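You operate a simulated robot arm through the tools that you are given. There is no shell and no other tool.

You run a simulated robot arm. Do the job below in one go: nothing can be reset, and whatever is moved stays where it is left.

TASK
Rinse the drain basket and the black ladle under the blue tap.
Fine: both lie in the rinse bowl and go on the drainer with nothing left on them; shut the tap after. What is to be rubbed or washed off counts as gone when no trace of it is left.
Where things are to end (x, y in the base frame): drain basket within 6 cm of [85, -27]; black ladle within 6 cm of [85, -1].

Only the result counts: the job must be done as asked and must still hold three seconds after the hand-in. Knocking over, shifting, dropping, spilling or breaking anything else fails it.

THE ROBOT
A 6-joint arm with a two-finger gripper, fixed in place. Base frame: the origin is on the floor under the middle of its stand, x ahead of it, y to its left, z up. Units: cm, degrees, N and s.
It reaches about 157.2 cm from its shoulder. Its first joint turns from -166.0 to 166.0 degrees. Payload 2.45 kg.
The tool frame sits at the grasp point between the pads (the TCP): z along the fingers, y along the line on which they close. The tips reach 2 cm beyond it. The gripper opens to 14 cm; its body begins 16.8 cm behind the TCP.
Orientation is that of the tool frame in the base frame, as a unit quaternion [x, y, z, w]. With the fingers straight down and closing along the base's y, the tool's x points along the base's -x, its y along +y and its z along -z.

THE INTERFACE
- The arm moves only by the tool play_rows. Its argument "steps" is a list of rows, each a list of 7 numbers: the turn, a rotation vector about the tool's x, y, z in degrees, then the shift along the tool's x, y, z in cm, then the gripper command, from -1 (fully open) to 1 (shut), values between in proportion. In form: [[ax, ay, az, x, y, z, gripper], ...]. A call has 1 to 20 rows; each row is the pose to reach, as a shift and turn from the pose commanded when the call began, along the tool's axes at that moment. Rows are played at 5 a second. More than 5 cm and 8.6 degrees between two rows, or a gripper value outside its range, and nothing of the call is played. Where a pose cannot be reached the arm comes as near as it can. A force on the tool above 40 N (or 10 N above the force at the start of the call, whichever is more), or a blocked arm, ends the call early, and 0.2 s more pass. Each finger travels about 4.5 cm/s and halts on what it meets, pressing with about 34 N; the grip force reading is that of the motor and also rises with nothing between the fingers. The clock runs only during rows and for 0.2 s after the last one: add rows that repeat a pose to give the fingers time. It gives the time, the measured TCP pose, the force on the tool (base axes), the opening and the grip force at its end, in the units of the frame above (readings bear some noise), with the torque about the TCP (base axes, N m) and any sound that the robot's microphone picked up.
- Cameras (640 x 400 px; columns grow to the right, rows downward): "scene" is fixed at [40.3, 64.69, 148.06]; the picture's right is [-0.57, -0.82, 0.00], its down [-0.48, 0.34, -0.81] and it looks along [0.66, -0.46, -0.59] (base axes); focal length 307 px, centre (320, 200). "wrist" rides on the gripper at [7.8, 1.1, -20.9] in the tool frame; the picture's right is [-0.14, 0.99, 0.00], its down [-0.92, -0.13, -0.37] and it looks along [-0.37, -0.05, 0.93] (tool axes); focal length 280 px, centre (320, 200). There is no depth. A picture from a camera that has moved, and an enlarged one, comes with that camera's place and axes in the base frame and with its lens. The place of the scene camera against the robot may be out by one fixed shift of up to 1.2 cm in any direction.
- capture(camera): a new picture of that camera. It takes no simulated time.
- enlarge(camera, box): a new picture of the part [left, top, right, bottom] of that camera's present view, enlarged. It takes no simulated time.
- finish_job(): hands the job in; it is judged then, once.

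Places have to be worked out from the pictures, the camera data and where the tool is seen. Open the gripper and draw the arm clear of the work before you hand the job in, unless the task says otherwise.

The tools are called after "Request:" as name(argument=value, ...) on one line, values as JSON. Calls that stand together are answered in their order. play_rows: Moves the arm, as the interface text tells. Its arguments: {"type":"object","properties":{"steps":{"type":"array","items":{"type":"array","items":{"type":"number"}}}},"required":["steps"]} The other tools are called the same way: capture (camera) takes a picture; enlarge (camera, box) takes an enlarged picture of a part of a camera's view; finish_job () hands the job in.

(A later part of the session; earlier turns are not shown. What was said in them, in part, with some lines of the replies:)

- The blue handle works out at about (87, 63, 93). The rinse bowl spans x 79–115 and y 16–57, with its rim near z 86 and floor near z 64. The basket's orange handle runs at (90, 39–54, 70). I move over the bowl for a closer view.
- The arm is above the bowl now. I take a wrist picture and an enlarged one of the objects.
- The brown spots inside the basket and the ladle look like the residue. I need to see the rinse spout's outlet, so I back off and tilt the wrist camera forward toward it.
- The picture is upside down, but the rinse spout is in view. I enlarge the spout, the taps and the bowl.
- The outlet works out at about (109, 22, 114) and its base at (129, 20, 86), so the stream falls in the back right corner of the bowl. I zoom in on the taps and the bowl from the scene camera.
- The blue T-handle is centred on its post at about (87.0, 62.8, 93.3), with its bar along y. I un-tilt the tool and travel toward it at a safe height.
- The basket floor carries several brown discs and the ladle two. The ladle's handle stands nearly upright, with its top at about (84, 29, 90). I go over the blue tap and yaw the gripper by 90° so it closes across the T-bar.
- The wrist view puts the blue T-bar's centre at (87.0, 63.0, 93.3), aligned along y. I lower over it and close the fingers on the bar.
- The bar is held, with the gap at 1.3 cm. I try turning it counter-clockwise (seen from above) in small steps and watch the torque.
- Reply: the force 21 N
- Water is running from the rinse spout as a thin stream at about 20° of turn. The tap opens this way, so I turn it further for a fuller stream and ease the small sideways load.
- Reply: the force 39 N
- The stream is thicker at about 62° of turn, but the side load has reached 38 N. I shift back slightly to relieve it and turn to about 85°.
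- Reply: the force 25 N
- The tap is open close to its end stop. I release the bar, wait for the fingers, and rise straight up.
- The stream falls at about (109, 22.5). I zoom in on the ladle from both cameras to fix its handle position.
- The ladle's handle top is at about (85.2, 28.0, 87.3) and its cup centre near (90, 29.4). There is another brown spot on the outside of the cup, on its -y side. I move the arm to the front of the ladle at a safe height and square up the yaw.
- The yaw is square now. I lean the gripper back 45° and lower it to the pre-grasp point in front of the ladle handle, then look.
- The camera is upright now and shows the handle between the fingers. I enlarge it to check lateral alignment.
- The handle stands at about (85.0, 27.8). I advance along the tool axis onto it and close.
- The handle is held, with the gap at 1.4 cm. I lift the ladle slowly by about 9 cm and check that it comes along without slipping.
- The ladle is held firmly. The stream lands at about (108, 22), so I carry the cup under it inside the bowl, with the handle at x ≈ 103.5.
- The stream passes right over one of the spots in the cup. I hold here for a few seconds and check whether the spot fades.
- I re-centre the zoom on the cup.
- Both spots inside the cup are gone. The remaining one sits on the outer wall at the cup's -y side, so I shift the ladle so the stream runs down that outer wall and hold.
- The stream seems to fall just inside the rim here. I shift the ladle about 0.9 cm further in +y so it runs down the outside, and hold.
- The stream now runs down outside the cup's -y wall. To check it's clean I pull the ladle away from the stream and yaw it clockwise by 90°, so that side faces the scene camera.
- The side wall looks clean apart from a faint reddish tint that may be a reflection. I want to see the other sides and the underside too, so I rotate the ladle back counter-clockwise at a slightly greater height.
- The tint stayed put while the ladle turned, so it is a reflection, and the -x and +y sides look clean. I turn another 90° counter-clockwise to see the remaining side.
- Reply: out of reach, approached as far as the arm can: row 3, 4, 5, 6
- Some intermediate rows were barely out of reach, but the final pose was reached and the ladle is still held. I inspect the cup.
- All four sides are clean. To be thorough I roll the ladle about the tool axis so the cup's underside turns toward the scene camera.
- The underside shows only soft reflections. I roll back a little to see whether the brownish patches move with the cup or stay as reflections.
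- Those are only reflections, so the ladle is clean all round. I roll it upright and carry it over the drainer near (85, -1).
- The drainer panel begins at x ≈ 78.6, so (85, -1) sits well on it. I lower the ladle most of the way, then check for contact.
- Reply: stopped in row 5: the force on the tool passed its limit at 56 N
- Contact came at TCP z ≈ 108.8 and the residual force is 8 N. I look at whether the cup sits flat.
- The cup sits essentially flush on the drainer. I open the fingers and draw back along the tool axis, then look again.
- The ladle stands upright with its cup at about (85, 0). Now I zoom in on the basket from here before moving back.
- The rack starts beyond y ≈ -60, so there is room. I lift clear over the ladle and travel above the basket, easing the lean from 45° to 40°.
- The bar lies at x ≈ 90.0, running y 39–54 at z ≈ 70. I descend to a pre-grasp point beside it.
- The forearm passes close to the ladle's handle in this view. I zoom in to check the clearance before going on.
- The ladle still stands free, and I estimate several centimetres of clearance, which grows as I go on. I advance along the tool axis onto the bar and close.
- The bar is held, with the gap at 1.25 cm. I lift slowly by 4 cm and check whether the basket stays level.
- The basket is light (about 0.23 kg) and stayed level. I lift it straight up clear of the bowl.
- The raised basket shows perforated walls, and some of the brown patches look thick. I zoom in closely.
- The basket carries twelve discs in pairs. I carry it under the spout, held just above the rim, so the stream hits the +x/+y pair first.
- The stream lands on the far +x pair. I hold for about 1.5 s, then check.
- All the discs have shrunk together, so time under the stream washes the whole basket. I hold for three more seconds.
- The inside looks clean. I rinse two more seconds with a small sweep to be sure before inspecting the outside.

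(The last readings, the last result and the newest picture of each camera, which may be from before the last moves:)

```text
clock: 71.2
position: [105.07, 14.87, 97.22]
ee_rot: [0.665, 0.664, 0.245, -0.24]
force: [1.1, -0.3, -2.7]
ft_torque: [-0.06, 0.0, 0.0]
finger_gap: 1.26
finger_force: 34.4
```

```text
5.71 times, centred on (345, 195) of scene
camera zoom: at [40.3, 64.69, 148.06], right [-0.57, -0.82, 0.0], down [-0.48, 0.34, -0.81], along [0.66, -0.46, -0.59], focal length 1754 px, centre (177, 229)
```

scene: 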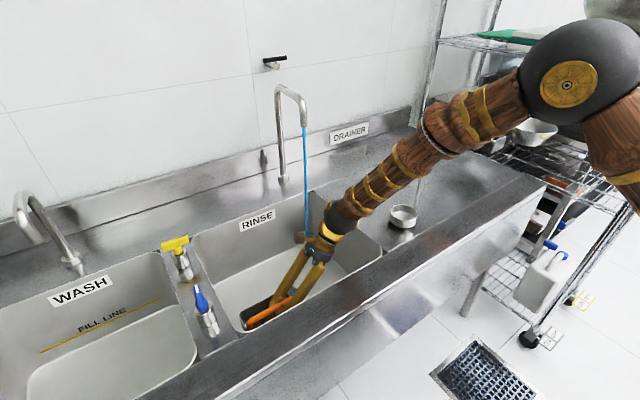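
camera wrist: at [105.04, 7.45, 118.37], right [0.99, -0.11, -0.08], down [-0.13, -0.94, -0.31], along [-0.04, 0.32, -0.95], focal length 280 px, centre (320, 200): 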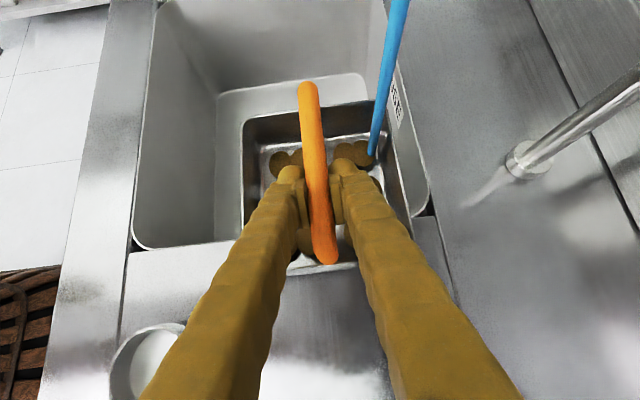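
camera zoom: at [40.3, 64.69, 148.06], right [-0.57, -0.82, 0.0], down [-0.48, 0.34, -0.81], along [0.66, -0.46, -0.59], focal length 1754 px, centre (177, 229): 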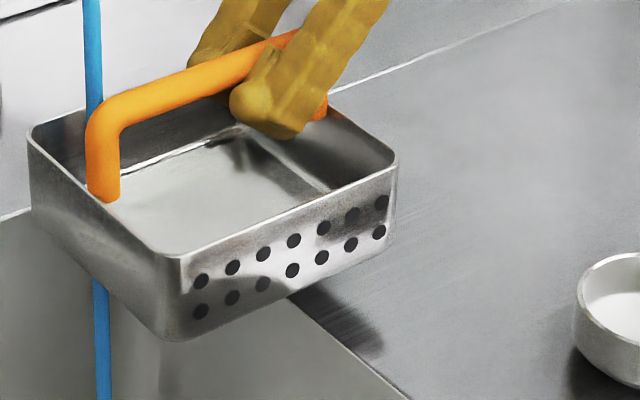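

Inside and the two visible walls are clean. I carry the basket out from under the spout and up, so I can roll it and look at the underside and the hidden walls.

Request:
play_rows(steps=[[0, 0, 0, 0.38, -3.5, 0.32, 1], [0, 0, 0, 1.15, -7, 0.97, 1], [0, 0, 0, 2.61, -10.5, 1.55, 1], [0, 0, 0, 5.75, -13, 0.93, 1], [0, 0, 0, 9.5, -13, -0.7, 1], [0, 0, 0, 13.2, -13, -2.4, 1], [0, 0, 0, 16.7, -13, -4.7, 1], [0, 0, 0, 19.5, -13, -7.6, 1], [0, 0, 0, 21.16, -13, -9.6, 1], [0, 0, 0, 21.16, -13, -9.6, 1]])

Request:
capture(camera="scene")

```text
clock: 73.4
position: [91.96, 24.93, 117.98]
ee_rot: [0.664, 0.664, 0.245, -0.24]
force: [0.5, 0.1, -2.4]
ft_torque: [-0.12, 0.0, 0.03]
finger_gap: 1.28
finger_force: 33.8
```

```text
taken
```

scene: 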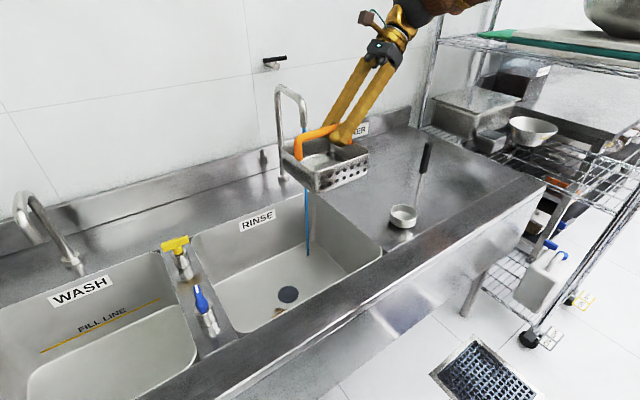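

The basket hangs level in the clear. I roll it about the tool axis in steps, up to 88° first.

Request:
play_rows(steps=[[0, 0, 6, 0, 0, 0, 1], [0, 0, 13, 0, 0, 0, 1], [0, 0, 20, 0, 0, 0, 1], [0, 0, 27, 0, 0, 0, 1], [0, 0, 34, 0, 0, 0, 1], [0, 0, 41, 0, 0, 0, 1], [0, 0, 48, 0, 0, 0, 1], [0, 0, 55, 0, 0, 0, 1], [0, 0, 62, 0, 0, 0, 1], [0, 0, 69, 0, 0, 0, 1], [0, 0, 76, 0, 0, 0, 1], [0, 0, 83, 0, 0, 0, 1], [0, 0, 88, 0, 0, 0, 1], [0, 0, 88, 0, 0, 0, 1]])

Request:
enlarge(camera="scene", box=[250, 100, 410, 220])

Request:
capture(camera="wrist")

```text
clock: 76.4
position: [92.01, 24.99, 118.17]
ee_rot: [0.94, 0.016, 0.009, -0.342]
force: [0.2, -0.9, -2.4]
ft_torque: [-0.16, -0.03, 0.0]
finger_gap: 1.28
finger_force: 33.9
```

```text
3.33 times, centred on (330, 160) of scene
camera zoom: at [40.3, 64.69, 148.06], right [-0.57, -0.82, 0.0], down [-0.48, 0.34, -0.81], along [0.66, -0.46, -0.59], focal length 1023 px, centre (287, 333)
```

zoom: 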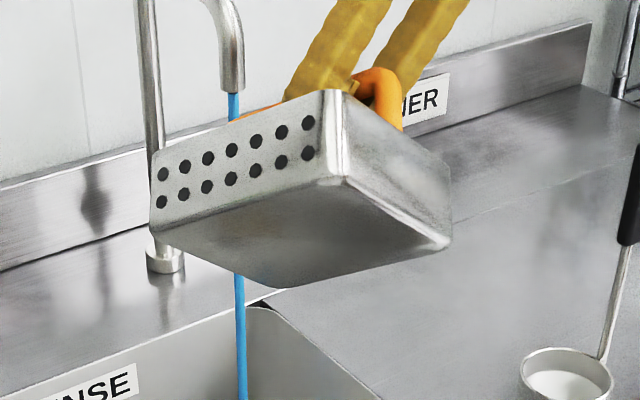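

```text
taken
camera wrist: at [99.62, 10.86, 133.73], right [-0.1, -0.76, -0.64], down [-0.93, -0.16, 0.34], along [-0.36, 0.63, -0.69], focal length 280 px, centre (320, 200)
```

wrist: 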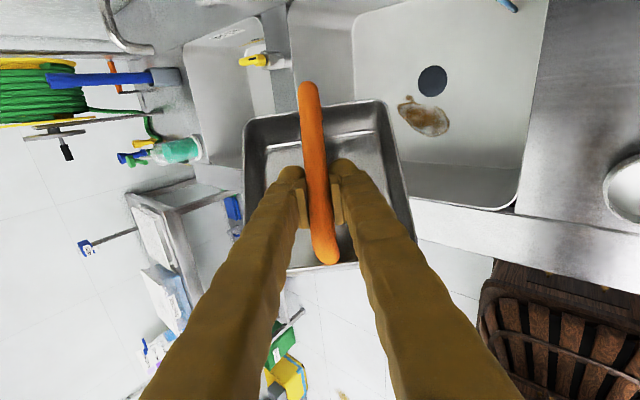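

The grip holds rigidly. I see the underside, the -x wall and the -y wall, and zoom in on them.

Request:
enlarge(camera="scene", box=[280, 120, 370, 190])

```text
5.71 times, centred on (325, 155) of scene
camera zoom: at [40.3, 64.69, 148.06], right [-0.57, -0.82, 0.0], down [-0.48, 0.34, -0.81], along [0.66, -0.46, -0.59], focal length 1754 px, centre (291, 457)
```

zoom: 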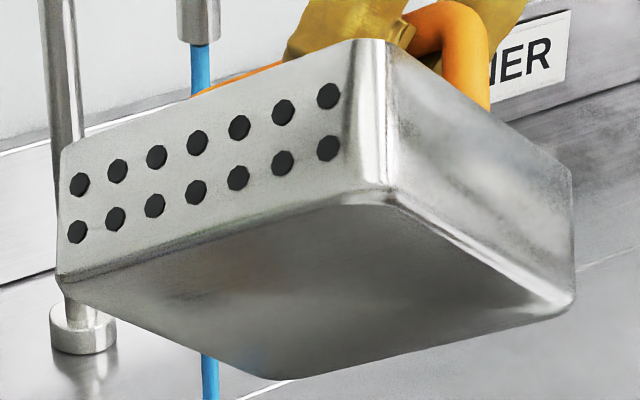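

Those faces are clean. I roll further to bring the +x wall into view.

Request:
play_rows(steps=[[0, 0, 7, 0, 0, 0, 1], [0, 0, 14, 0, 0, 0, 1], [0, 0, 21, 0, 0, 0, 1], [0, 0, 28, 0, 0, 0, 1], [0, 0, 35, 0, 0, 0, 1], [0, 0, 42, 0, 0, 0, 1], [0, 0, 49, 0, 0, 0, 1], [0, 0, 56, 0, 0, 0, 1], [0, 0, 63, 0, 0, 0, 1], [0, 0, 70, 0, 0, 0, 1], [0, 0, 77, 0, 0, 0, 1], [0, 0, 77, 0, 0, 0, 1]])

Request:
enlarge(camera="scene", box=[260, 90, 400, 200])

```text
clock: 79.0
position: [91.98, 24.96, 118.24]
ee_rot: [0.745, -0.572, -0.206, -0.274]
force: [-0.5, -0.2, -3.3]
ft_torque: [-0.18, -0.03, -0.01]
finger_gap: 1.28
finger_force: 34.4
```

```text
3.64 times, centred on (330, 145) of scene
camera zoom: at [40.3, 64.69, 148.06], right [-0.57, -0.82, 0.0], down [-0.48, 0.34, -0.81], along [0.66, -0.46, -0.59], focal length 1116 px, centre (284, 400)
```

zoom: 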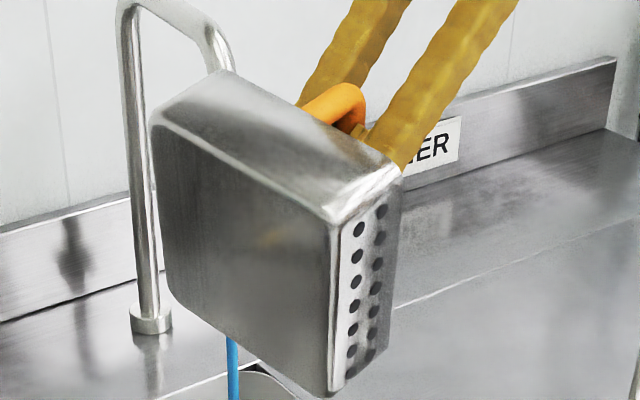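

All outer faces are clean. I roll the basket back upright in one go.

Request:
play_rows(steps=[[0, 0, -8.25, 0, 0, 0, 1], [0, 0, -16.5, 0, 0, 0, 1], [0, 0, -24.75, 0, 0, 0, 1], [0, 0, -33, 0, 0, 0, 1], [0, 0, -41.25, 0, 0, 0, 1], [0, 0, -49.5, 0, 0, 0, 1], [0, 0, -57.75, 0, 0, 0, 1], [0, 0, -66, 0, 0, 0, 1], [0, 0, -74.25, 0, 0, 0, 1], [0, 0, -82.5, 0, 0, 0, 1], [0, 0, -90.75, 0, 0, 0, 1], [0, 0, -99, 0, 0, 0, 1], [0, 0, -107.25, 0, 0, 0, 1], [0, 0, -115.5, 0, 0, 0, 1], [0, 0, -123.75, 0, 0, 0, 1], [0, 0, -132, 0, 0, 0, 1], [0, 0, -140.25, 0, 0, 0, 1], [0, 0, -148.5, 0, 0, 0, 1], [0, 0, -156.75, 0, 0, 0, 1], [0, 0, -165, 0, 0, 0, 1]])

Request:
capture(camera="wrist")

Request:
enlarge(camera="scene", box=[250, 100, 410, 220])

```text
clock: 83.2
position: [92.02, 24.96, 118.19]
ee_rot: [0.663, 0.665, 0.245, -0.241]
force: [-0.1, -0.5, -2.5]
ft_torque: [-0.07, 0.04, -0.03]
finger_gap: 1.27
finger_force: 33.7
```

```text
taken
camera wrist: at [92.83, 17.49, 139.28], right [0.99, -0.11, -0.08], down [-0.13, -0.94, -0.31], along [-0.04, 0.32, -0.95], focal length 280 px, centre (320, 200)
```

wrist: 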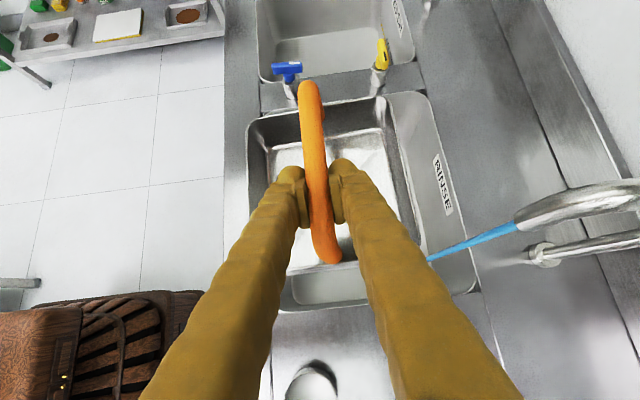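

```text
3.33 times, centred on (330, 160) of scene
camera zoom: at [40.3, 64.69, 148.06], right [-0.57, -0.82, 0.0], down [-0.48, 0.34, -0.81], along [0.66, -0.46, -0.59], focal length 1023 px, centre (287, 333)
```

zoom: 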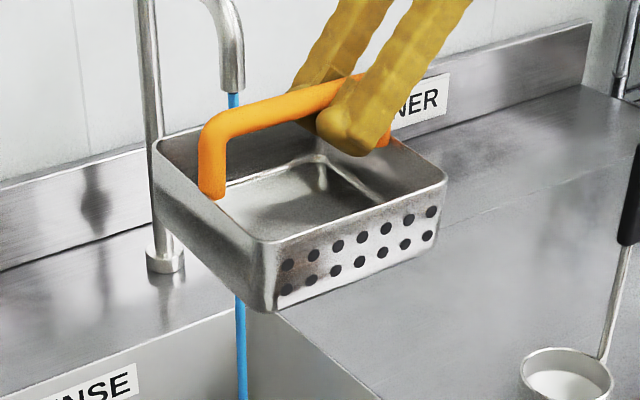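

The basket is upright and clean. I raise it and carry it over the ladle toward the drainer spot, pausing partway to check clearance to the rack.

Request:
play_rows(steps=[[0, 0, 0, 1.81, 0, -3.7, 1], [0, 0, 0, 3.49, 0, -7.25, 1], [0, 0, 0, 0.56, -0.39, -9.72, 1], [0, 0, 0, -2.38, -0.78, -12.19, 1], [0, 0, 0, -5.31, -1.18, -14.67, 1], [0, 0, 0, -8.24, -1.57, -17.14, 1], [0, 0, 0, -11.18, -1.96, -19.61, 1], [0, 0, 0, -14.11, -2.35, -22.09, 1], [0, 0, 0, -17.04, -2.75, -24.56, 1], [0, 0, 0, -19.98, -3.14, -27.03, 1], [0, 0, 0, -22.91, -3.53, -29.5, 1], [0, 0, 0, -22.91, -3.53, -29.5, 1]])

Request:
capture(camera="scene")

Request:
capture(camera="wrist")

```text
clock: 85.8
position: [88.29, -11.67, 125.86]
ee_rot: [0.664, 0.665, 0.245, -0.24]
force: [0.0, 0.1, -3.8]
ft_torque: [-0.07, -0.01, -0.02]
finger_gap: 1.28
finger_force: 33.9
```

```text
taken
```

scene: 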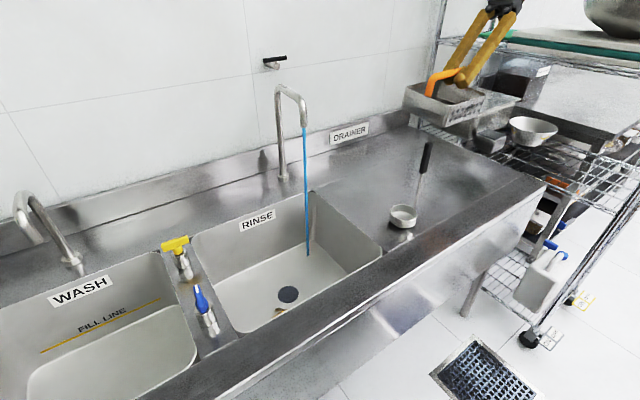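

```text
taken
camera wrist: at [89.16, -19.09, 147.08], right [0.99, -0.11, -0.08], down [-0.13, -0.94, -0.31], along [-0.04, 0.32, -0.95], focal length 280 px, centre (320, 200)
```

wrist: 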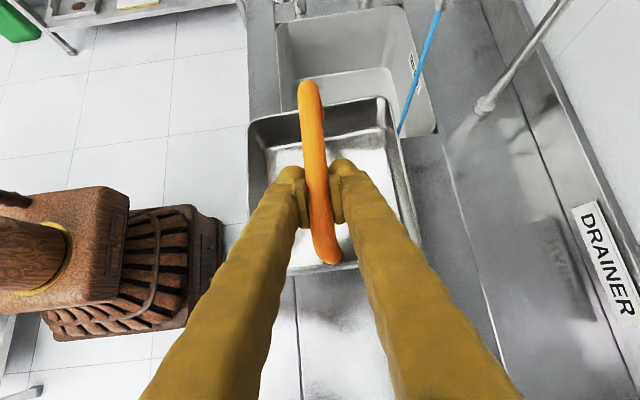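

The ladle stands undisturbed below. I continue to the drainer spot, aiming for a basket centre near (87, -24), and descend to just above the surface.

Request:
play_rows(steps=[[0, 0, 0, -3.7, -0.4, -1.81, 1], [0, 0, 0, -8.04, -0.8, -2.86, 1], [0, 0, 0, -12.5, -1.2, -3.1, 1], [0, 0, 0, -16.4, -1.45, -2.4, 1], [0, 0, 0, -19.4, -1.5, -0.2, 1], [0, 0, 0, -22.0, -1.5, 2.6, 1], [0, 0, 0, -24.5, -1.55, 5.5, 1], [0, 0, 0, -26.8, -1.55, 8.2, 1], [0, 0, 0, -28.6, -1.6, 10.4, 1], [0, 0, 0, -29.96, -1.6, 11.98, 1], [0, 0, 0, -29.96, -1.6, 11.98, 1]])

Request:
capture(camera="scene")

Request:
capture(camera="wrist")

```text
clock: 88.2
position: [86.88, -26.62, 97.47]
ee_rot: [0.664, 0.665, 0.245, -0.24]
force: [-0.5, 0.3, -2.7]
ft_torque: [-0.08, 0.04, 0.04]
finger_gap: 1.24
finger_force: 34.0
```

```text
taken
```

scene: 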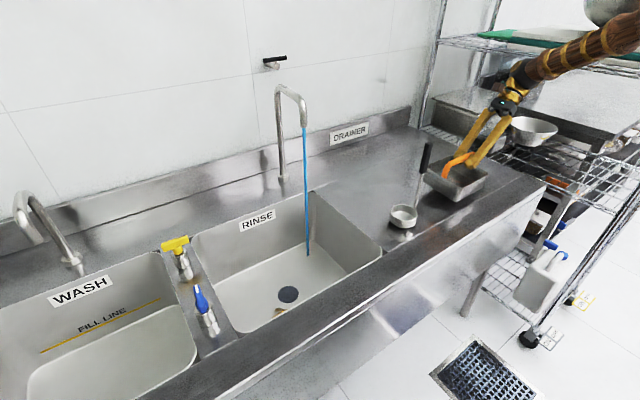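

```text
taken
camera wrist: at [87.74, -34.25, 118.59], right [0.99, -0.11, -0.08], down [-0.13, -0.94, -0.31], along [-0.04, 0.32, -0.95], focal length 280 px, centre (320, 200)
```

wrist: 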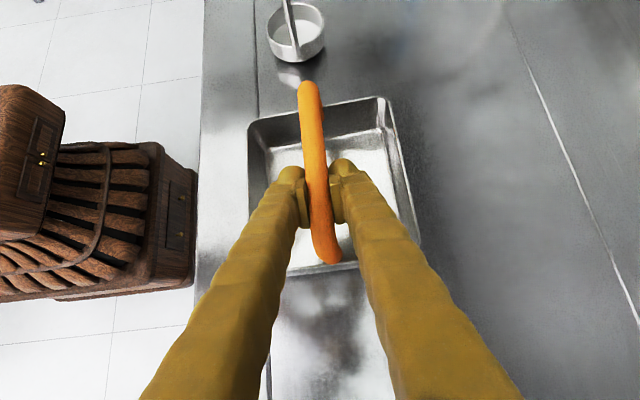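

The basket is above the panel, spanning x 80–94 and centred near (87, -24.4). I lower it gently.

Request:
play_rows(steps=[[0, 0, 0, -0.5, 0, 0.6, 1], [0, 0, 0, -0.97, 0, 1.15, 1], [0, 0, 0, -1.3, 0, 1.5, 1], [0, 0, 0, -1.55, 0, 1.8, 1], [0, 0, 0, -1.7, 0, 2.0, 1], [0, 0, 0, -1.7, 0, 2.0, 1]])

Request:
enlarge(camera="scene", box=[380, 120, 540, 230])

```text
clock: 89.6
position: [86.84, -26.69, 94.84]
ee_rot: [0.664, 0.665, 0.244, -0.24]
force: [-0.4, 0.3, -2.7]
ft_torque: [-0.09, 0.01, -0.03]
finger_gap: 1.28
finger_force: 33.8
```

```text
3.64 times, centred on (460, 175) of scene
camera zoom: at [40.3, 64.69, 148.06], right [-0.57, -0.82, 0.0], down [-0.48, 0.34, -0.81], along [0.66, -0.46, -0.59], focal length 1116 px, centre (-189, 291)
```

zoom: 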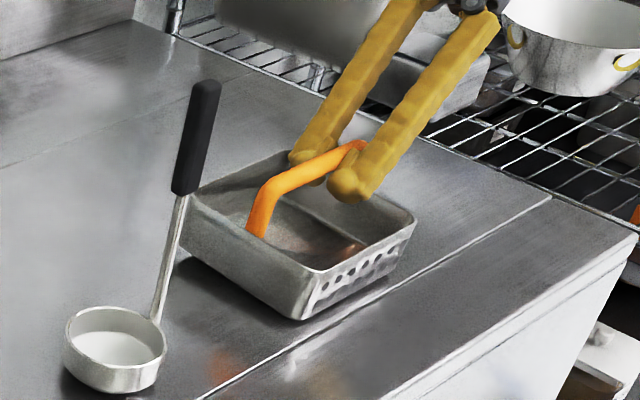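

There is no contact yet, but it is very close. I lower in quarter-centimetre steps.

Request:
play_rows(steps=[[0, 0, 0, -0.13, 0, 0.15, 1], [0, 0, 0, -0.26, 0, 0.31, 1], [0, 0, 0, -0.39, 0, 0.46, 1], [0, 0, 0, -0.45, 0, 0.53, 1]])

```text
clock: 90.6
position: [86.97, -26.76, 94.12]
ee_rot: [0.664, 0.664, 0.245, -0.24]
force: [3.8, 0.6, 5.3]
ft_torque: [0.03, 0.3, -0.03]
finger_gap: 1.26
finger_force: 34.7
```

Contact: the force rose to +5 N at z ≈ 94.1. I open the fingers gently and draw back along the tool axis.

Request:
play_rows(steps=[[0, 0, 0, 0, 0, 0, 0.88], [0, 0, 0, 0, 0, 0, 0.75], [0, 0, 0, 0, 0, 0, 0.55], [0, 0, 0, 0, 0, 0, 0.35], [0, 0, 0, 0, 0, 0, 0.25], [0, 0, 0, 0, 0, 0, 0.25], [0, 0, 0, 0, 0, -1.5, 0.25], [0, 0, 0, 0, 0, -4, 0.25], [0, 0, 0, 0, 0, -7, 0.25], [0, 0, 0, 0, 0, -7, 0.25]])

Request:
capture(camera="scene")

Request:
capture(camera="wrist")

```text
clock: 92.8
position: [86.84, -31.3, 99.56]
ee_rot: [0.664, 0.665, 0.244, -0.24]
force: [0.6, 0.1, 0.5]
ft_torque: [0.0, -0.02, -0.04]
finger_gap: 5.24
finger_force: 0.0
```

```text
taken
```

scene: 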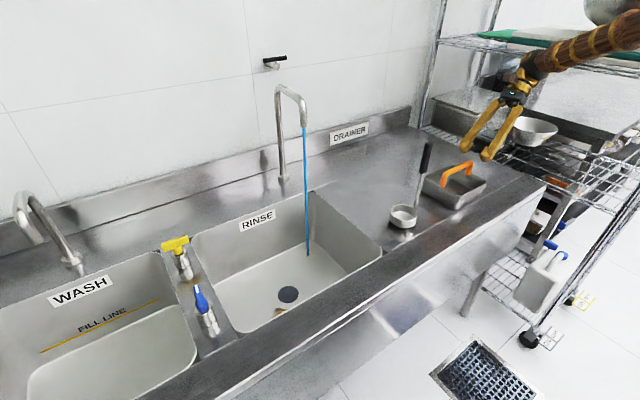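

```text
taken
camera wrist: at [87.74, -38.81, 120.72], right [0.99, -0.11, -0.08], down [-0.13, -0.94, -0.31], along [-0.04, 0.32, -0.95], focal length 280 px, centre (320, 200)
```

wrist: 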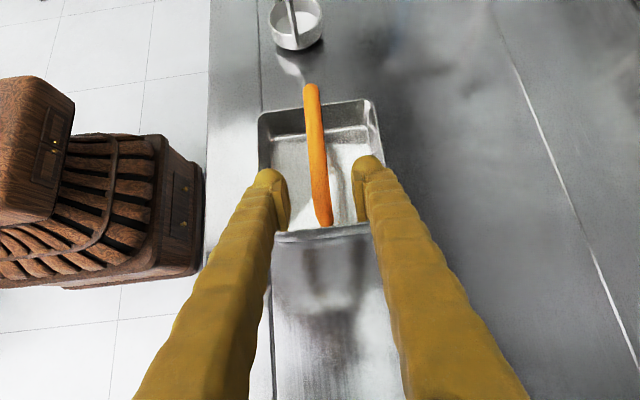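

The basket sits on the drainer. I raise the arm while drifting slightly back in +y to stay clear of the rack.

Request:
play_rows(steps=[[0, 0, 0, 2.7, 0, -0.9, 0.25], [0, 0, 0, 6.0, 0, -2.3, 0.25], [0, 0, 0, 9.2, 0, -4.2, 0.25], [0, 0, 0, 11.8, 0, -7.2, 0.25], [0, 0, 0, 14.4, 0, -10.3, 0.25], [0, 0, 0, 17.0, 0, -13.3, 0.25], [0, 0, 0, 19.5, 0, -16.4, 0.25], [0, 0, 0, 22.0, 0, -19.4, 0.25], [0, 0, 0, 23.5, 0, -21.2, 0.25], [0, 0, 0, 23.5, 0, -21.2, 0.25]])

Request:
enlarge(camera="scene", box=[370, 120, 530, 240])

Request:
enlarge(camera="wrist", box=[230, 40, 430, 240])

```text
clock: 95.0
position: [86.63, -27.01, 130.91]
ee_rot: [0.665, 0.664, 0.246, -0.239]
force: [-1.6, -0.7, -0.2]
ft_torque: [0.01, -0.01, 0.0]
finger_gap: 5.24
finger_force: 0.0
```

```text
3.33 times, centred on (450, 180) of scene
camera zoom: at [40.3, 64.69, 148.06], right [-0.57, -0.82, 0.0], down [-0.48, 0.34, -0.81], along [0.66, -0.46, -0.59], focal length 1023 px, centre (-113, 267)
```

zoom: 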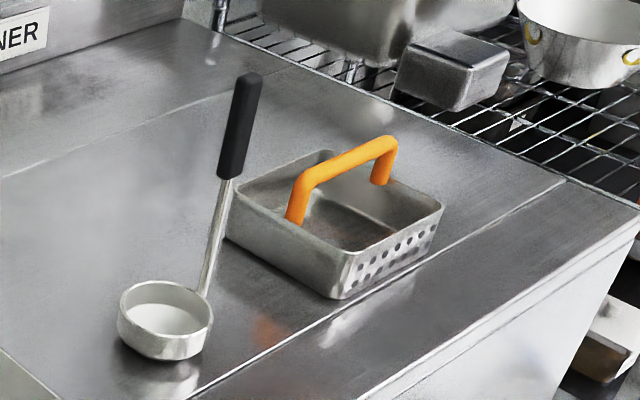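

```text
2.00 times, centred on (330, 140) of wrist
camera zoom: at [87.49, -34.45, 152.02], right [0.99, -0.11, -0.08], down [-0.13, -0.94, -0.31], along [-0.04, 0.32, -0.95], focal length 561 px, centre (300, 320)
```

zoom: 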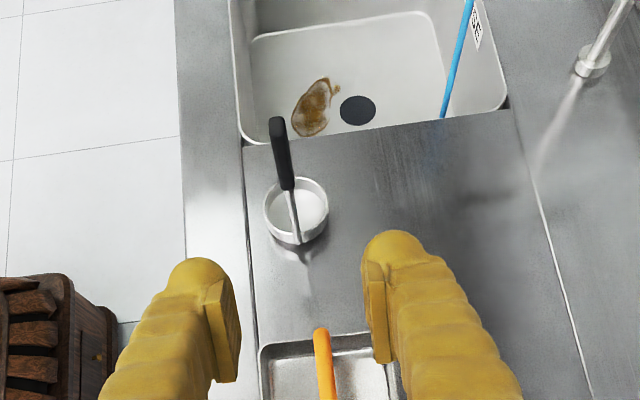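

The basket sits level and the ladle is undisturbed. Next I shut the tap: I bring the gripper upright while travelling back over toward it, staying high above the ladle.

Request:
play_rows(steps=[[0, -4, 0, 2.44, 0, 2.84, 0.2], [0, -8, 0, 4.88, 0, 5.68, 0.2], [0, -12, 0, 7.32, 0, 8.52, 0.2], [0, -16, 0, 9.76, 0, 11.36, 0.2], [0, -20, 0, 12.2, 0, 14.2, 0.2], [0, -24, 0, 14.64, 0, 17.04, 0.2], [0, -28, 0, 17.08, 0, 19.88, 0.2], [0, -32, 0, 19.52, 0, 22.72, 0.2], [0, -36, 0, 21.96, 0, 25.56, 0.2], [0, -40, 0, 24.4, 0, 28.4, 0.2], [0, -40, 0, 24.4, 0, 28.4, 0.2]])

Request:
capture(camera="scene")

```text
clock: 97.4
position: [86.3, 9.91, 123.8]
ee_rot: [0.7, 0.7, 0.103, -0.092]
force: [0.5, 1.0, -0.2]
ft_torque: [0.02, 0.02, 0.0]
finger_gap: 5.6
finger_force: 0.0
out of reach, approached as far as the arm can: row 7, 8, 9, 10, 11
```

```text
taken
```

scene: 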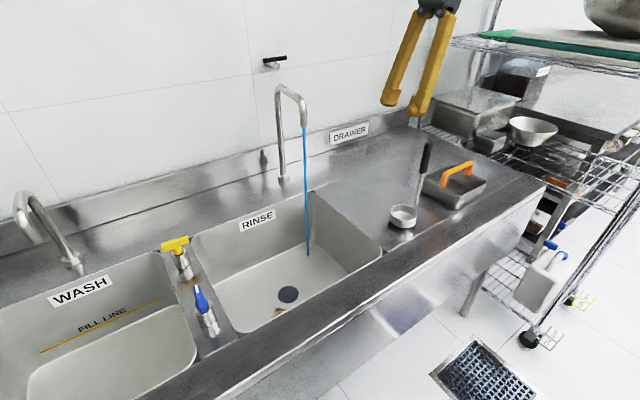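

The arm could not fully straighten there: a lean of about 16° remains, and everything stayed clear. I test by lowering a bit and moving on in +y.

Request:
play_rows(steps=[[0, 0, 0, 1.5, 0, 2, 0.2], [0, 0, 0, 4, 0, 4, 0.2], [0, 0, 0, 4, 0, 4, 0.2]])

```text
clock: 98.2
position: [86.53, 14.74, 121.02]
ee_rot: [0.701, 0.7, 0.104, -0.092]
force: [-0.5, 1.2, -0.1]
ft_torque: [0.0, 0.0, 0.03]
finger_gap: 5.61
finger_force: 0.1
```

The commanded pose follows the reached one. I yaw clockwise by 90°, back to the wrist orientation I used at the tap, while moving over the bowl.

Request:
play_rows(steps=[[0, 0, 0, 3, -1, 1.5, 0.2], [-2.25, -0.14, 7.88, 5, -1.6, 2.3, 0.2], [-4.5, -0.27, 15.76, 7, -2.3, 3.1, 0.2], [-6.75, -0.41, 23.65, 9, -3, 4, 0.2], [-9, -0.55, 31.5, 11, -3.7, 4.9, 0.2], [-11.2, -0.68, 39.4, 12.5, -4.3, 5.6, 0.2], [-13.5, -0.82, 47.3, 14, -4.9, 6.3, 0.2], [-15.7, -0.95, 55.2, 15.2, -5.4, 6.8, 0.2], [-18, -1.1, 63, 16.3, -5.8, 7.3, 0.2], [-20.2, -1.2, 70.9, 17.2, -6.2, 7.7, 0.2], [-22.5, -1.4, 78.8, 18, -6.5, 8.1, 0.2], [-24.7, -1.5, 86.7, 18.4, -6.64, 8.28, 0.2], [-24.7, -1.5, 86.7, 18.4, -6.64, 8.28, 0.2]])

Request:
capture(camera="scene")

```text
clock: 101.0
position: [80.3, 29.88, 114.34]
ee_rot: [0.981, 0.018, 0.127, -0.147]
force: [0.7, 0.1, 0.1]
ft_torque: [-0.02, 0.03, 0.03]
finger_gap: 5.62
finger_force: 0.1
out of reach, approached as far as the arm can: row 4, 5, 6, 7, 8, 9, 10, 11, 12, 13
```

```text
taken
```

scene: 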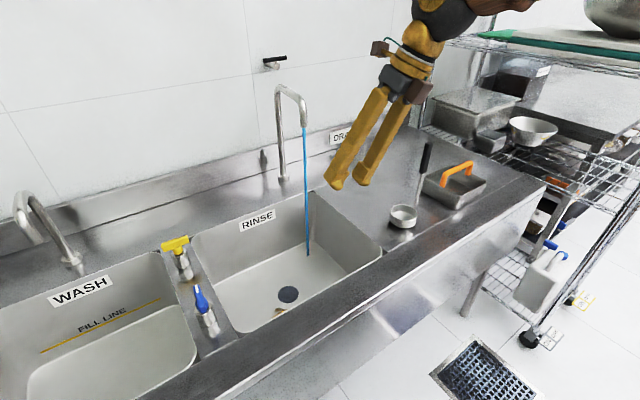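

The arm is now close to the wanted yaw with about 22° of residual lean, still over the bowl and clear of everything. I straighten it to vertical while moving toward the tap.

Request:
play_rows(steps=[[-3.4, -2.9, 0.4, 0.6, -2.7, 1.4, 0.2], [-6.8, -5.8, 0.8, 1.2, -5.4, 2.9, 0.2], [-10.2, -8.8, 1.3, 1.8, -8.1, 4.3, 0.2], [-13.6, -11.7, 1.7, 2.4, -10.8, 5.7, 0.2], [-17, -14.6, 2.1, 3.04, -13.5, 7.15, 0.2], [-17, -14.6, 2.1, 3.04, -13.5, 7.15, 0.2]])

Request:
capture(camera="scene")

```text
clock: 102.4
position: [83.16, 44.25, 110.71]
ee_rot: [0.991, 0.001, -0.038, -0.129]
force: [0.3, -0.5, -0.1]
ft_torque: [0.01, -0.03, -0.02]
finger_gap: 5.59
finger_force: 0.0
out of reach, approached as far as the arm can: row 1, 2, 3, 4, 5, 6
```

```text
taken
```

scene: 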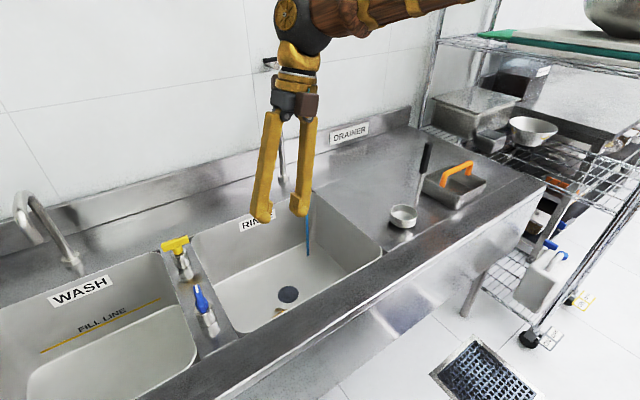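

The wrist is in another branch here and cannot come fully vertical: about 15–20° of lean toward -y remains. The tap turned easily, so I'll push its lever shut with the closed fingertips instead of gripping it. I go beside the lever first.

Request:
play_rows(steps=[[2, 0.9, -0.2, 0.3, -1.8, 1.4, 0.6], [4, 1.7, -0.3, 0.6, -3.7, 2.9, 1], [6.1, 2.6, -0.5, 0.9, -5.5, 4.3, 1], [8.2, 3.4, -0.6, 1.3, -7.4, 5.8, 1], [10.2, 4.3, -0.8, 1.58, -9.2, 7.2, 1], [10.2, 4.3, -0.8, 1.58, -9.2, 7.2, 1]])

Request:
capture(camera="wrist")

Request:
enlarge(camera="scene", box=[120, 180, 320, 350])

```text
clock: 103.8
position: [84.13, 55.11, 106.02]
ee_rot: [0.976, 0.0, -0.001, -0.216]
force: [-0.1, -0.4, 0.6]
ft_torque: [0.01, -0.02, -0.01]
finger_gap: 0.01
finger_force: 29.6
```

```text
taken
camera wrist: at [91.82, 45.25, 124.54], right [-0.14, -0.9, -0.42], down [-0.92, -0.04, 0.39], along [-0.36, 0.44, -0.82], focal length 280 px, centre (320, 200)
```

wrist: 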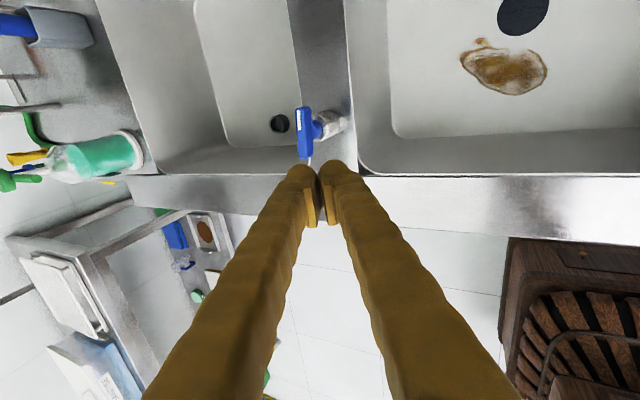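

```text
2.35 times, centred on (220, 265) of scene
camera zoom: at [40.3, 64.69, 148.06], right [-0.57, -0.82, 0.0], down [-0.48, 0.34, -0.81], along [0.66, -0.46, -0.59], focal length 722 px, centre (555, 47)
```

zoom: 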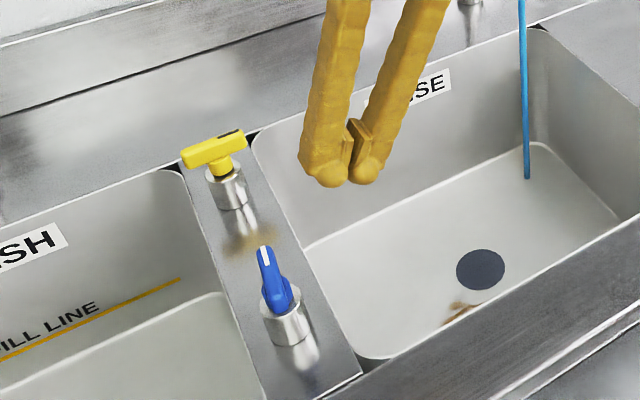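

The lever lies along x, from about x 83.7 to 90 at y ≈ 62.6. I lower the closed fingertips beside its near end, on the -y side, and look.

Request:
play_rows(steps=[[0, 0, 0, 0.05, 0.7, 3, 1], [0, 0, 0, 0.1, 1.4, 6, 1], [0, 0, 0, 0.15, 2.1, 9, 1], [0, 0, 0, 0.17, 2.69, 11.43, 1], [0, 0, 0, 0.17, 2.69, 11.43, 1]])

Request:
enlarge(camera="wrist", box=[240, 90, 420, 240])

Request:
enlarge(camera="scene", box=[150, 230, 280, 350])

```text
clock: 105.0
position: [84.4, 57.44, 94.45]
ee_rot: [0.976, 0.0, 0.001, -0.217]
force: [-0.7, 0.1, -1.1]
ft_torque: [0.02, 0.0, 0.0]
finger_gap: 0.03
finger_force: 29.5
```

```text
2.67 times, centred on (330, 165) of wrist
camera zoom: at [92.07, 47.62, 113.09], right [-0.14, -0.9, -0.42], down [-0.92, -0.04, 0.39], along [-0.36, 0.44, -0.82], focal length 748 px, centre (293, 293)
```

zoom: 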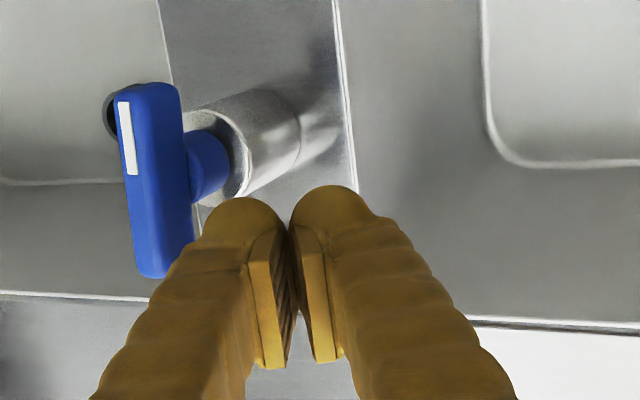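

```text
3.33 times, centred on (215, 290) of scene
camera zoom: at [40.3, 64.69, 148.06], right [-0.57, -0.82, 0.0], down [-0.48, 0.34, -0.81], along [0.66, -0.46, -0.59], focal length 1023 px, centre (670, -100)
```

zoom: 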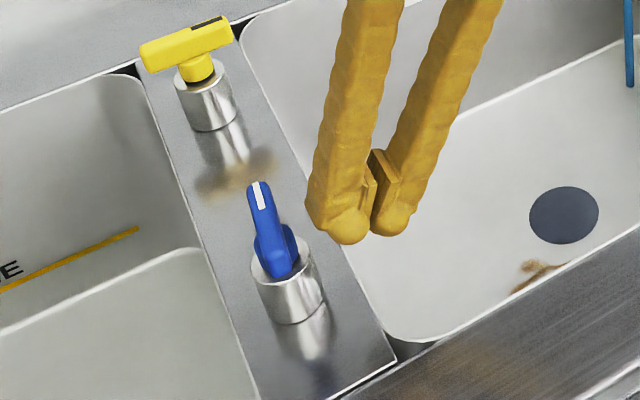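

The fingertips are beside the lever but a bit close to its pivot. I shift 1.4 cm toward -x and start pushing in +y slowly.

Request:
play_rows(steps=[[0, 0, 0, -0.7, 0, 0, 1], [0, 0, 0, -1.4, 0, 0, 1], [0, 0, 0, -1.4, -0.45, 0.21, 1], [0, 0, 0, -1.4, -0.91, 0.42, 1], [0, 0, 0, -1.4, -1.36, 0.63, 1], [0, 0, 0, -1.4, -1.81, 0.85, 1], [0, 0, 0, -1.4, -2.27, 1.06, 1]])

Request:
enlarge(camera="wrist", box=[240, 90, 420, 240])

Request:
enlarge(camera="scene", box=[150, 230, 280, 350])

```text
clock: 106.6
position: [82.98, 59.98, 94.44]
ee_rot: [0.976, 0.001, 0.0, -0.216]
force: [-0.2, -0.8, -1.0]
ft_torque: [-0.01, 0.01, -0.02]
finger_gap: 0.0
finger_force: 29.4
```

```text
2.67 times, centred on (330, 165) of wrist
camera zoom: at [90.66, 50.11, 113.09], right [-0.14, -0.9, -0.42], down [-0.92, -0.04, 0.39], along [-0.36, 0.44, -0.82], focal length 748 px, centre (293, 293)
```

zoom: 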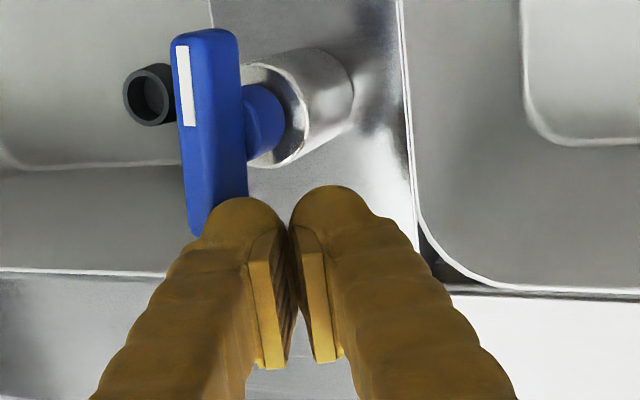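

```text
3.33 times, centred on (215, 290) of scene
camera zoom: at [40.3, 64.69, 148.06], right [-0.57, -0.82, 0.0], down [-0.48, 0.34, -0.81], along [0.66, -0.46, -0.59], focal length 1023 px, centre (670, -100)
```

zoom: 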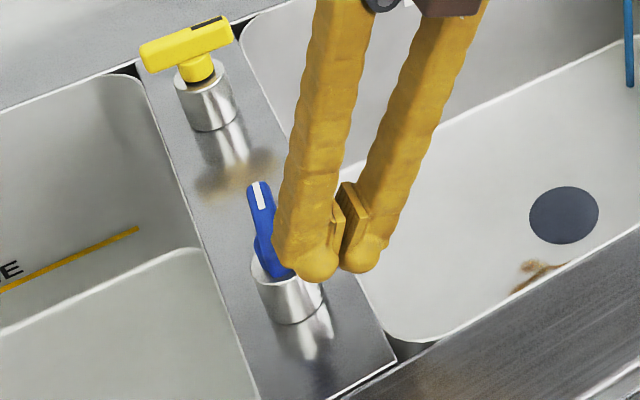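

There is no contact yet; the tip overlaps the last centimetre of the lever. I keep pushing in +y in small steps.

Request:
play_rows(steps=[[0, 0, 0, 0, -0.36, 0.17, 1], [0, 0, 0, 0, -0.72, 0.34, 1], [0, 0, 0, 0, -1.09, 0.51, 1], [0, 0, 0, 0, -1.45, 0.68, 1], [0, 0, 0, 0, -1.81, 0.85, 1]])

Request:
enlarge(camera="wrist", box=[240, 90, 420, 240])

Request:
enlarge(camera="scene", box=[150, 100, 330, 350])

```text
clock: 107.8
position: [82.9, 61.94, 94.46]
ee_rot: [0.976, 0.0, 0.0, -0.217]
force: [-0.3, -1.1, -0.6]
ft_torque: [0.01, -0.01, -0.01]
finger_gap: 0.0
finger_force: 29.8
```

```text
2.67 times, centred on (330, 165) of wrist
camera zoom: at [90.63, 52.16, 113.01], right [-0.14, -0.9, -0.42], down [-0.92, -0.04, 0.39], along [-0.36, 0.44, -0.82], focal length 748 px, centre (293, 293)
```

zoom: 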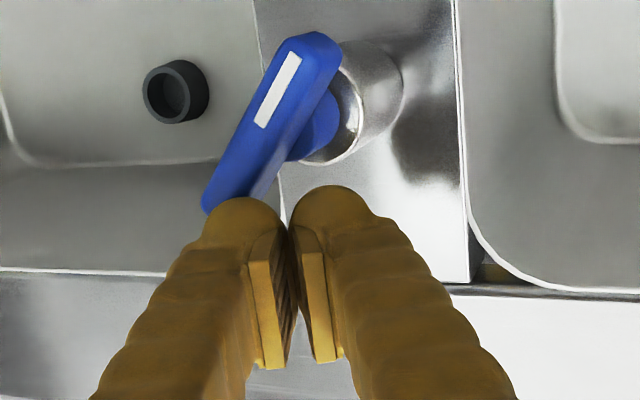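

```text
1.60 times, centred on (240, 225) of scene
camera zoom: at [40.3, 64.69, 148.06], right [-0.57, -0.82, 0.0], down [-0.48, 0.34, -0.81], along [0.66, -0.46, -0.59], focal length 491 px, centre (448, 160)
```

zoom: 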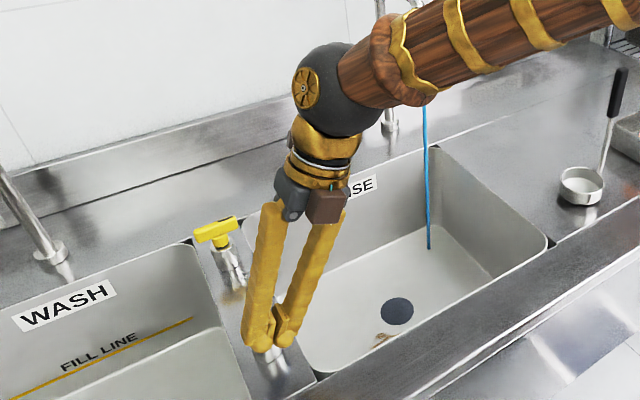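

The lever is turning shut, now about 35° along, with almost no force. I keep following the arc, in +y and +x.

Request:
play_rows(steps=[[0, 0, 0, 0.35, -0.45, 0.21, 1], [0, 0, 0, 0.7, -0.87, 0.41, 1], [0, 0, 0, 1.05, -1.2, 0.55, 1], [0, 0, 0, 1.4, -1.45, 0.68, 1]])

Request:
enlarge(camera="wrist", box=[240, 90, 420, 240])

```text
clock: 108.8
position: [84.23, 63.66, 94.52]
ee_rot: [0.976, 0.0, -0.001, -0.216]
force: [-16.7, -3.1, 3.2]
ft_torque: [-0.1, 0.14, -0.2]
finger_gap: 0.01
finger_force: 29.3
```

```text
2.67 times, centred on (330, 165) of wrist
camera zoom: at [92.02, 53.77, 113.04], right [-0.14, -0.9, -0.42], down [-0.92, -0.04, 0.39], along [-0.37, 0.44, -0.82], focal length 748 px, centre (293, 293)
```

zoom: 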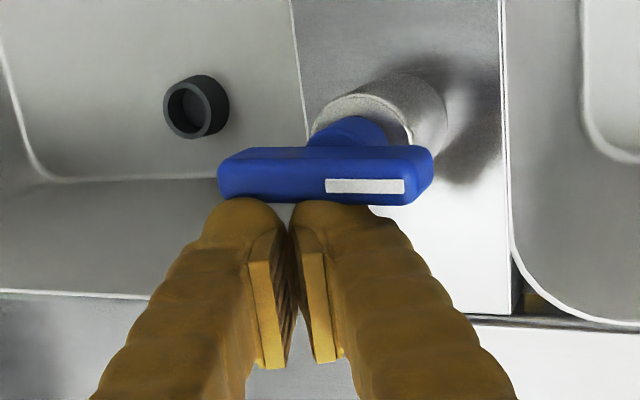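

The lever is now across again, about as it was at the start, and the force has risen to 17 N as at a stop. I check the stream.

Request:
capture(camera="scene")

Request:
enlarge(camera="scene", box=[250, 80, 350, 270])

```text
taken
```

scene: 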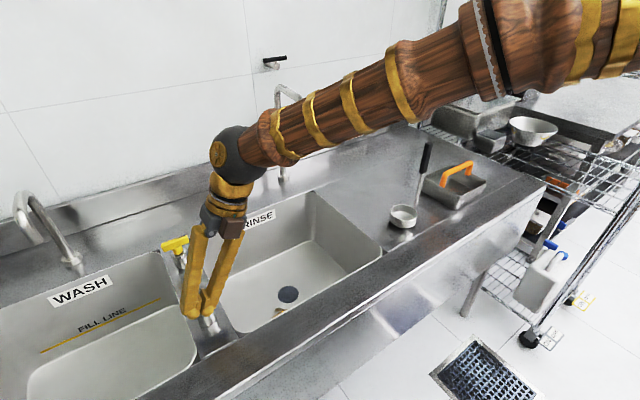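

```text
2.11 times, centred on (300, 175) of scene
camera zoom: at [40.3, 64.69, 148.06], right [-0.57, -0.82, 0.0], down [-0.48, 0.34, -0.81], along [0.66, -0.46, -0.59], focal length 646 px, centre (362, 253)
```

zoom: 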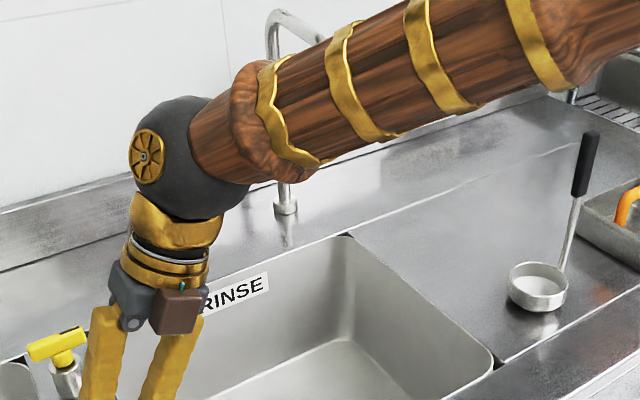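

The stream has stopped, so the tap is shut. I back the fingers off the lever in -x, then rise.

Request:
play_rows(steps=[[0, 0, 0, -1, 0, 0, 1], [0, 0, 0, -3, 0, 0, 1], [0, 0, 0, -5, -0.4, -0.9, 1], [0, 0, 0, -6, -1.7, -3.6, 1], [0, 0, 0, -7, -3.2, -6.8, 1], [0, 0, 0, -8, -4.6, -10, 1], [0, 0, 0, -9, -6, -13.2, 1], [0, 0, 0, -10, -7.4, -16.3, 1], [0, 0, 0, -10, -7.4, -16.3, 1]])

Request:
capture(camera="wrist")

Request:
enlarge(camera="scene", box=[140, 60, 340, 350])

```text
clock: 110.8
position: [74.31, 63.39, 112.31]
ee_rot: [0.976, 0.0, 0.0, -0.217]
force: [-1.3, 0.8, -0.4]
ft_torque: [0.0, -0.03, -0.01]
finger_gap: 0.0
finger_force: 29.4
```

```text
taken
camera wrist: at [82.03, 53.59, 130.94], right [-0.14, -0.9, -0.42], down [-0.92, -0.04, 0.39], along [-0.36, 0.44, -0.82], focal length 280 px, centre (320, 200)
```

wrist: 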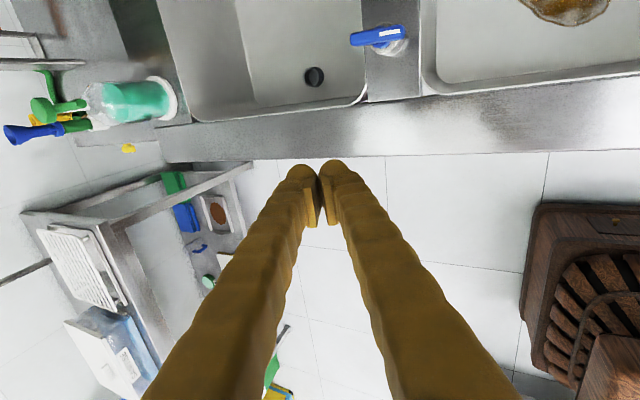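

```text
1.38 times, centred on (240, 205) of scene
camera zoom: at [40.3, 64.69, 148.06], right [-0.57, -0.82, 0.0], down [-0.48, 0.34, -0.81], along [0.66, -0.46, -0.59], focal length 423 px, centre (430, 193)
```

zoom: 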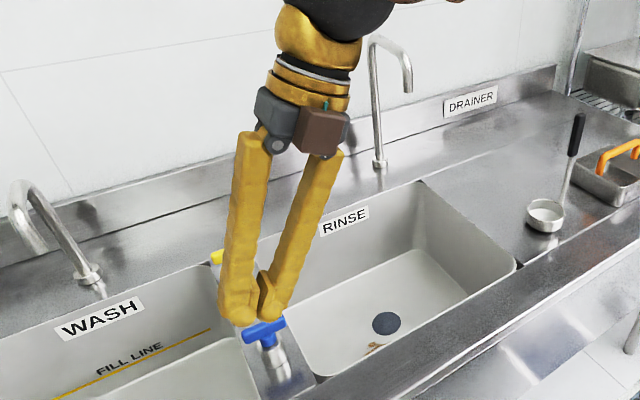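

No water runs and the lever is back across its post. I draw the arm clear toward the robot side, opening the gripper on the way.

Request:
play_rows(steps=[[0, 0, 0, -1, 2.5, -2.8, 1], [0, 0, 0, -2, 5, -5.7, 0.5], [0, 0, 0, -3, 7.6, -8.5, 0], [0, 0, 0, -4, 10.2, -11.4, -0.5], [0, 0, 0, -5, 12.7, -14.2, -0.5], [0, 0, 0, -6, 15.2, -17, -0.5], [0, 0, 0, -7, 17.8, -19.9, -0.5], [0, 0, 0, -8, 20.3, -22.7, -0.5], [0, 0, 0, -9, 22.9, -25.6, -0.5], [0, 0, 0, -10, 25.4, -28.4, -0.5], [0, 0, 0, -10, 25.4, -28.4, -0.5]])

Request:
capture(camera="scene")

Request:
enlarge(camera="scene", box=[150, 220, 240, 350])

Request:
enlarge(camera="scene", box=[370, 130, 530, 240])

```text
clock: 113.2
position: [64.22, 28.31, 127.36]
ee_rot: [0.976, 0.0, 0.0, -0.217]
force: [0.0, -0.2, 0.5]
ft_torque: [0.01, 0.0, 0.01]
finger_gap: 10.49
finger_force: 0.0
```

```text
taken
```

scene: 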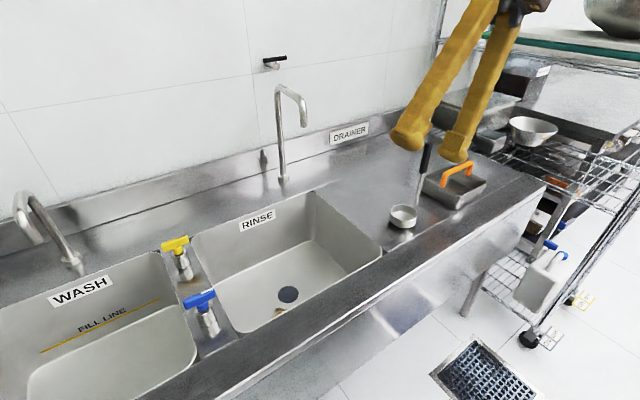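

```text
3.08 times, centred on (195, 285) of scene
camera zoom: at [40.3, 64.69, 148.06], right [-0.57, -0.82, 0.0], down [-0.48, 0.34, -0.81], along [0.66, -0.46, -0.59], focal length 944 px, centre (705, -62)
```

zoom: 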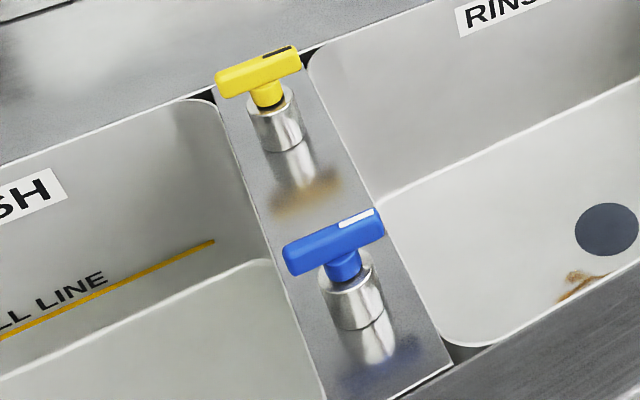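

```text
3.64 times, centred on (450, 185) of scene
camera zoom: at [40.3, 64.69, 148.06], right [-0.57, -0.82, 0.0], down [-0.48, 0.34, -0.81], along [0.66, -0.46, -0.59], focal length 1116 px, centre (-153, 254)
```

zoom: 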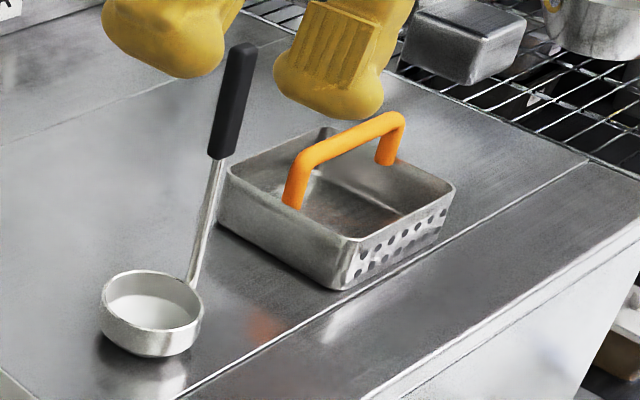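

The blue lever is exactly where it began, and no water runs. I zoom in closely on the basket and the ladle for any leftover trace.

Request:
enlarge(camera="scene", box=[420, 150, 500, 215])

Request:
enlarge(camera="scene", box=[380, 195, 430, 235])

Request:
capture(camera="wrist")

```text
6.15 times, centred on (460, 182) of scene
camera zoom: at [40.3, 64.69, 148.06], right [-0.57, -0.82, 0.0], down [-0.48, 0.34, -0.81], along [0.66, -0.46, -0.59], focal length 1888 px, centre (-542, 308)
```

zoom: 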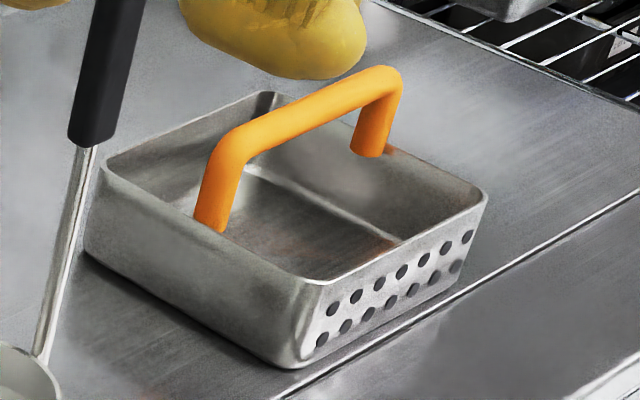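

```text
10.00 times, centred on (405, 215) of scene
camera zoom: at [40.3, 64.69, 148.06], right [-0.57, -0.82, 0.0], down [-0.48, 0.34, -0.81], along [0.66, -0.46, -0.59], focal length 3069 px, centre (-530, 50)
```

zoom: 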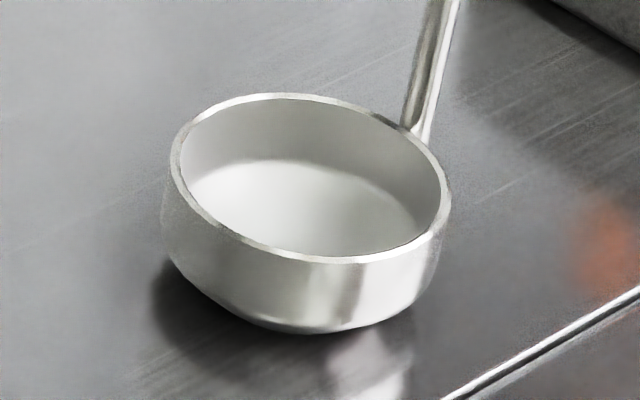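

```text
taken
camera wrist: at [71.98, 18.46, 145.96], right [-0.14, -0.9, -0.42], down [-0.92, -0.04, 0.39], along [-0.36, 0.44, -0.82], focal length 280 px, centre (320, 200)
```

wrist: 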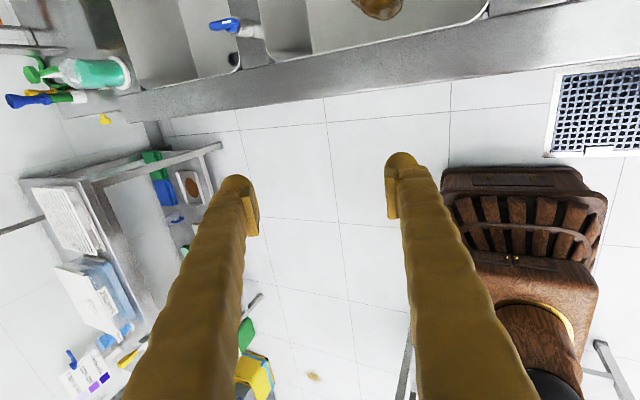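

The basket rests near (87, -25) and the ladle near (85, -1 to 0). Both are clean, with only soft reflections visible on the steel. The tap is shut, the gripper is open and the arm is clear, so I hand the job in.

Request:
finish_job()

```text
The job is handed in.
```

The drain basket and the black ladle are rinsed, on the drainer, and the blue tap is shut. The job is handed in. I don't have the judge's result.

- **Drain basket:** its centre rests at about (87, -25), roughly 3 cm from the target. All the brown discs washed off. I turned it over to check the walls and underside and saw only reflections.
- **Black ladle:** it stands upright with its cup at about (85, 0) and its handle at about (85, -4). The two spots inside the cup and the one on its outer wall are gone. I also checked the sides and the underside.
- **Blue tap:** the lever is back where it started and no water runs. I pushed it closed with the fingertips, because the wrist could no longer reach the angle needed to grip it.

A brown stain remains on the floor of the rinse bowl. It was there at the start and was not part of the task, so I left it.
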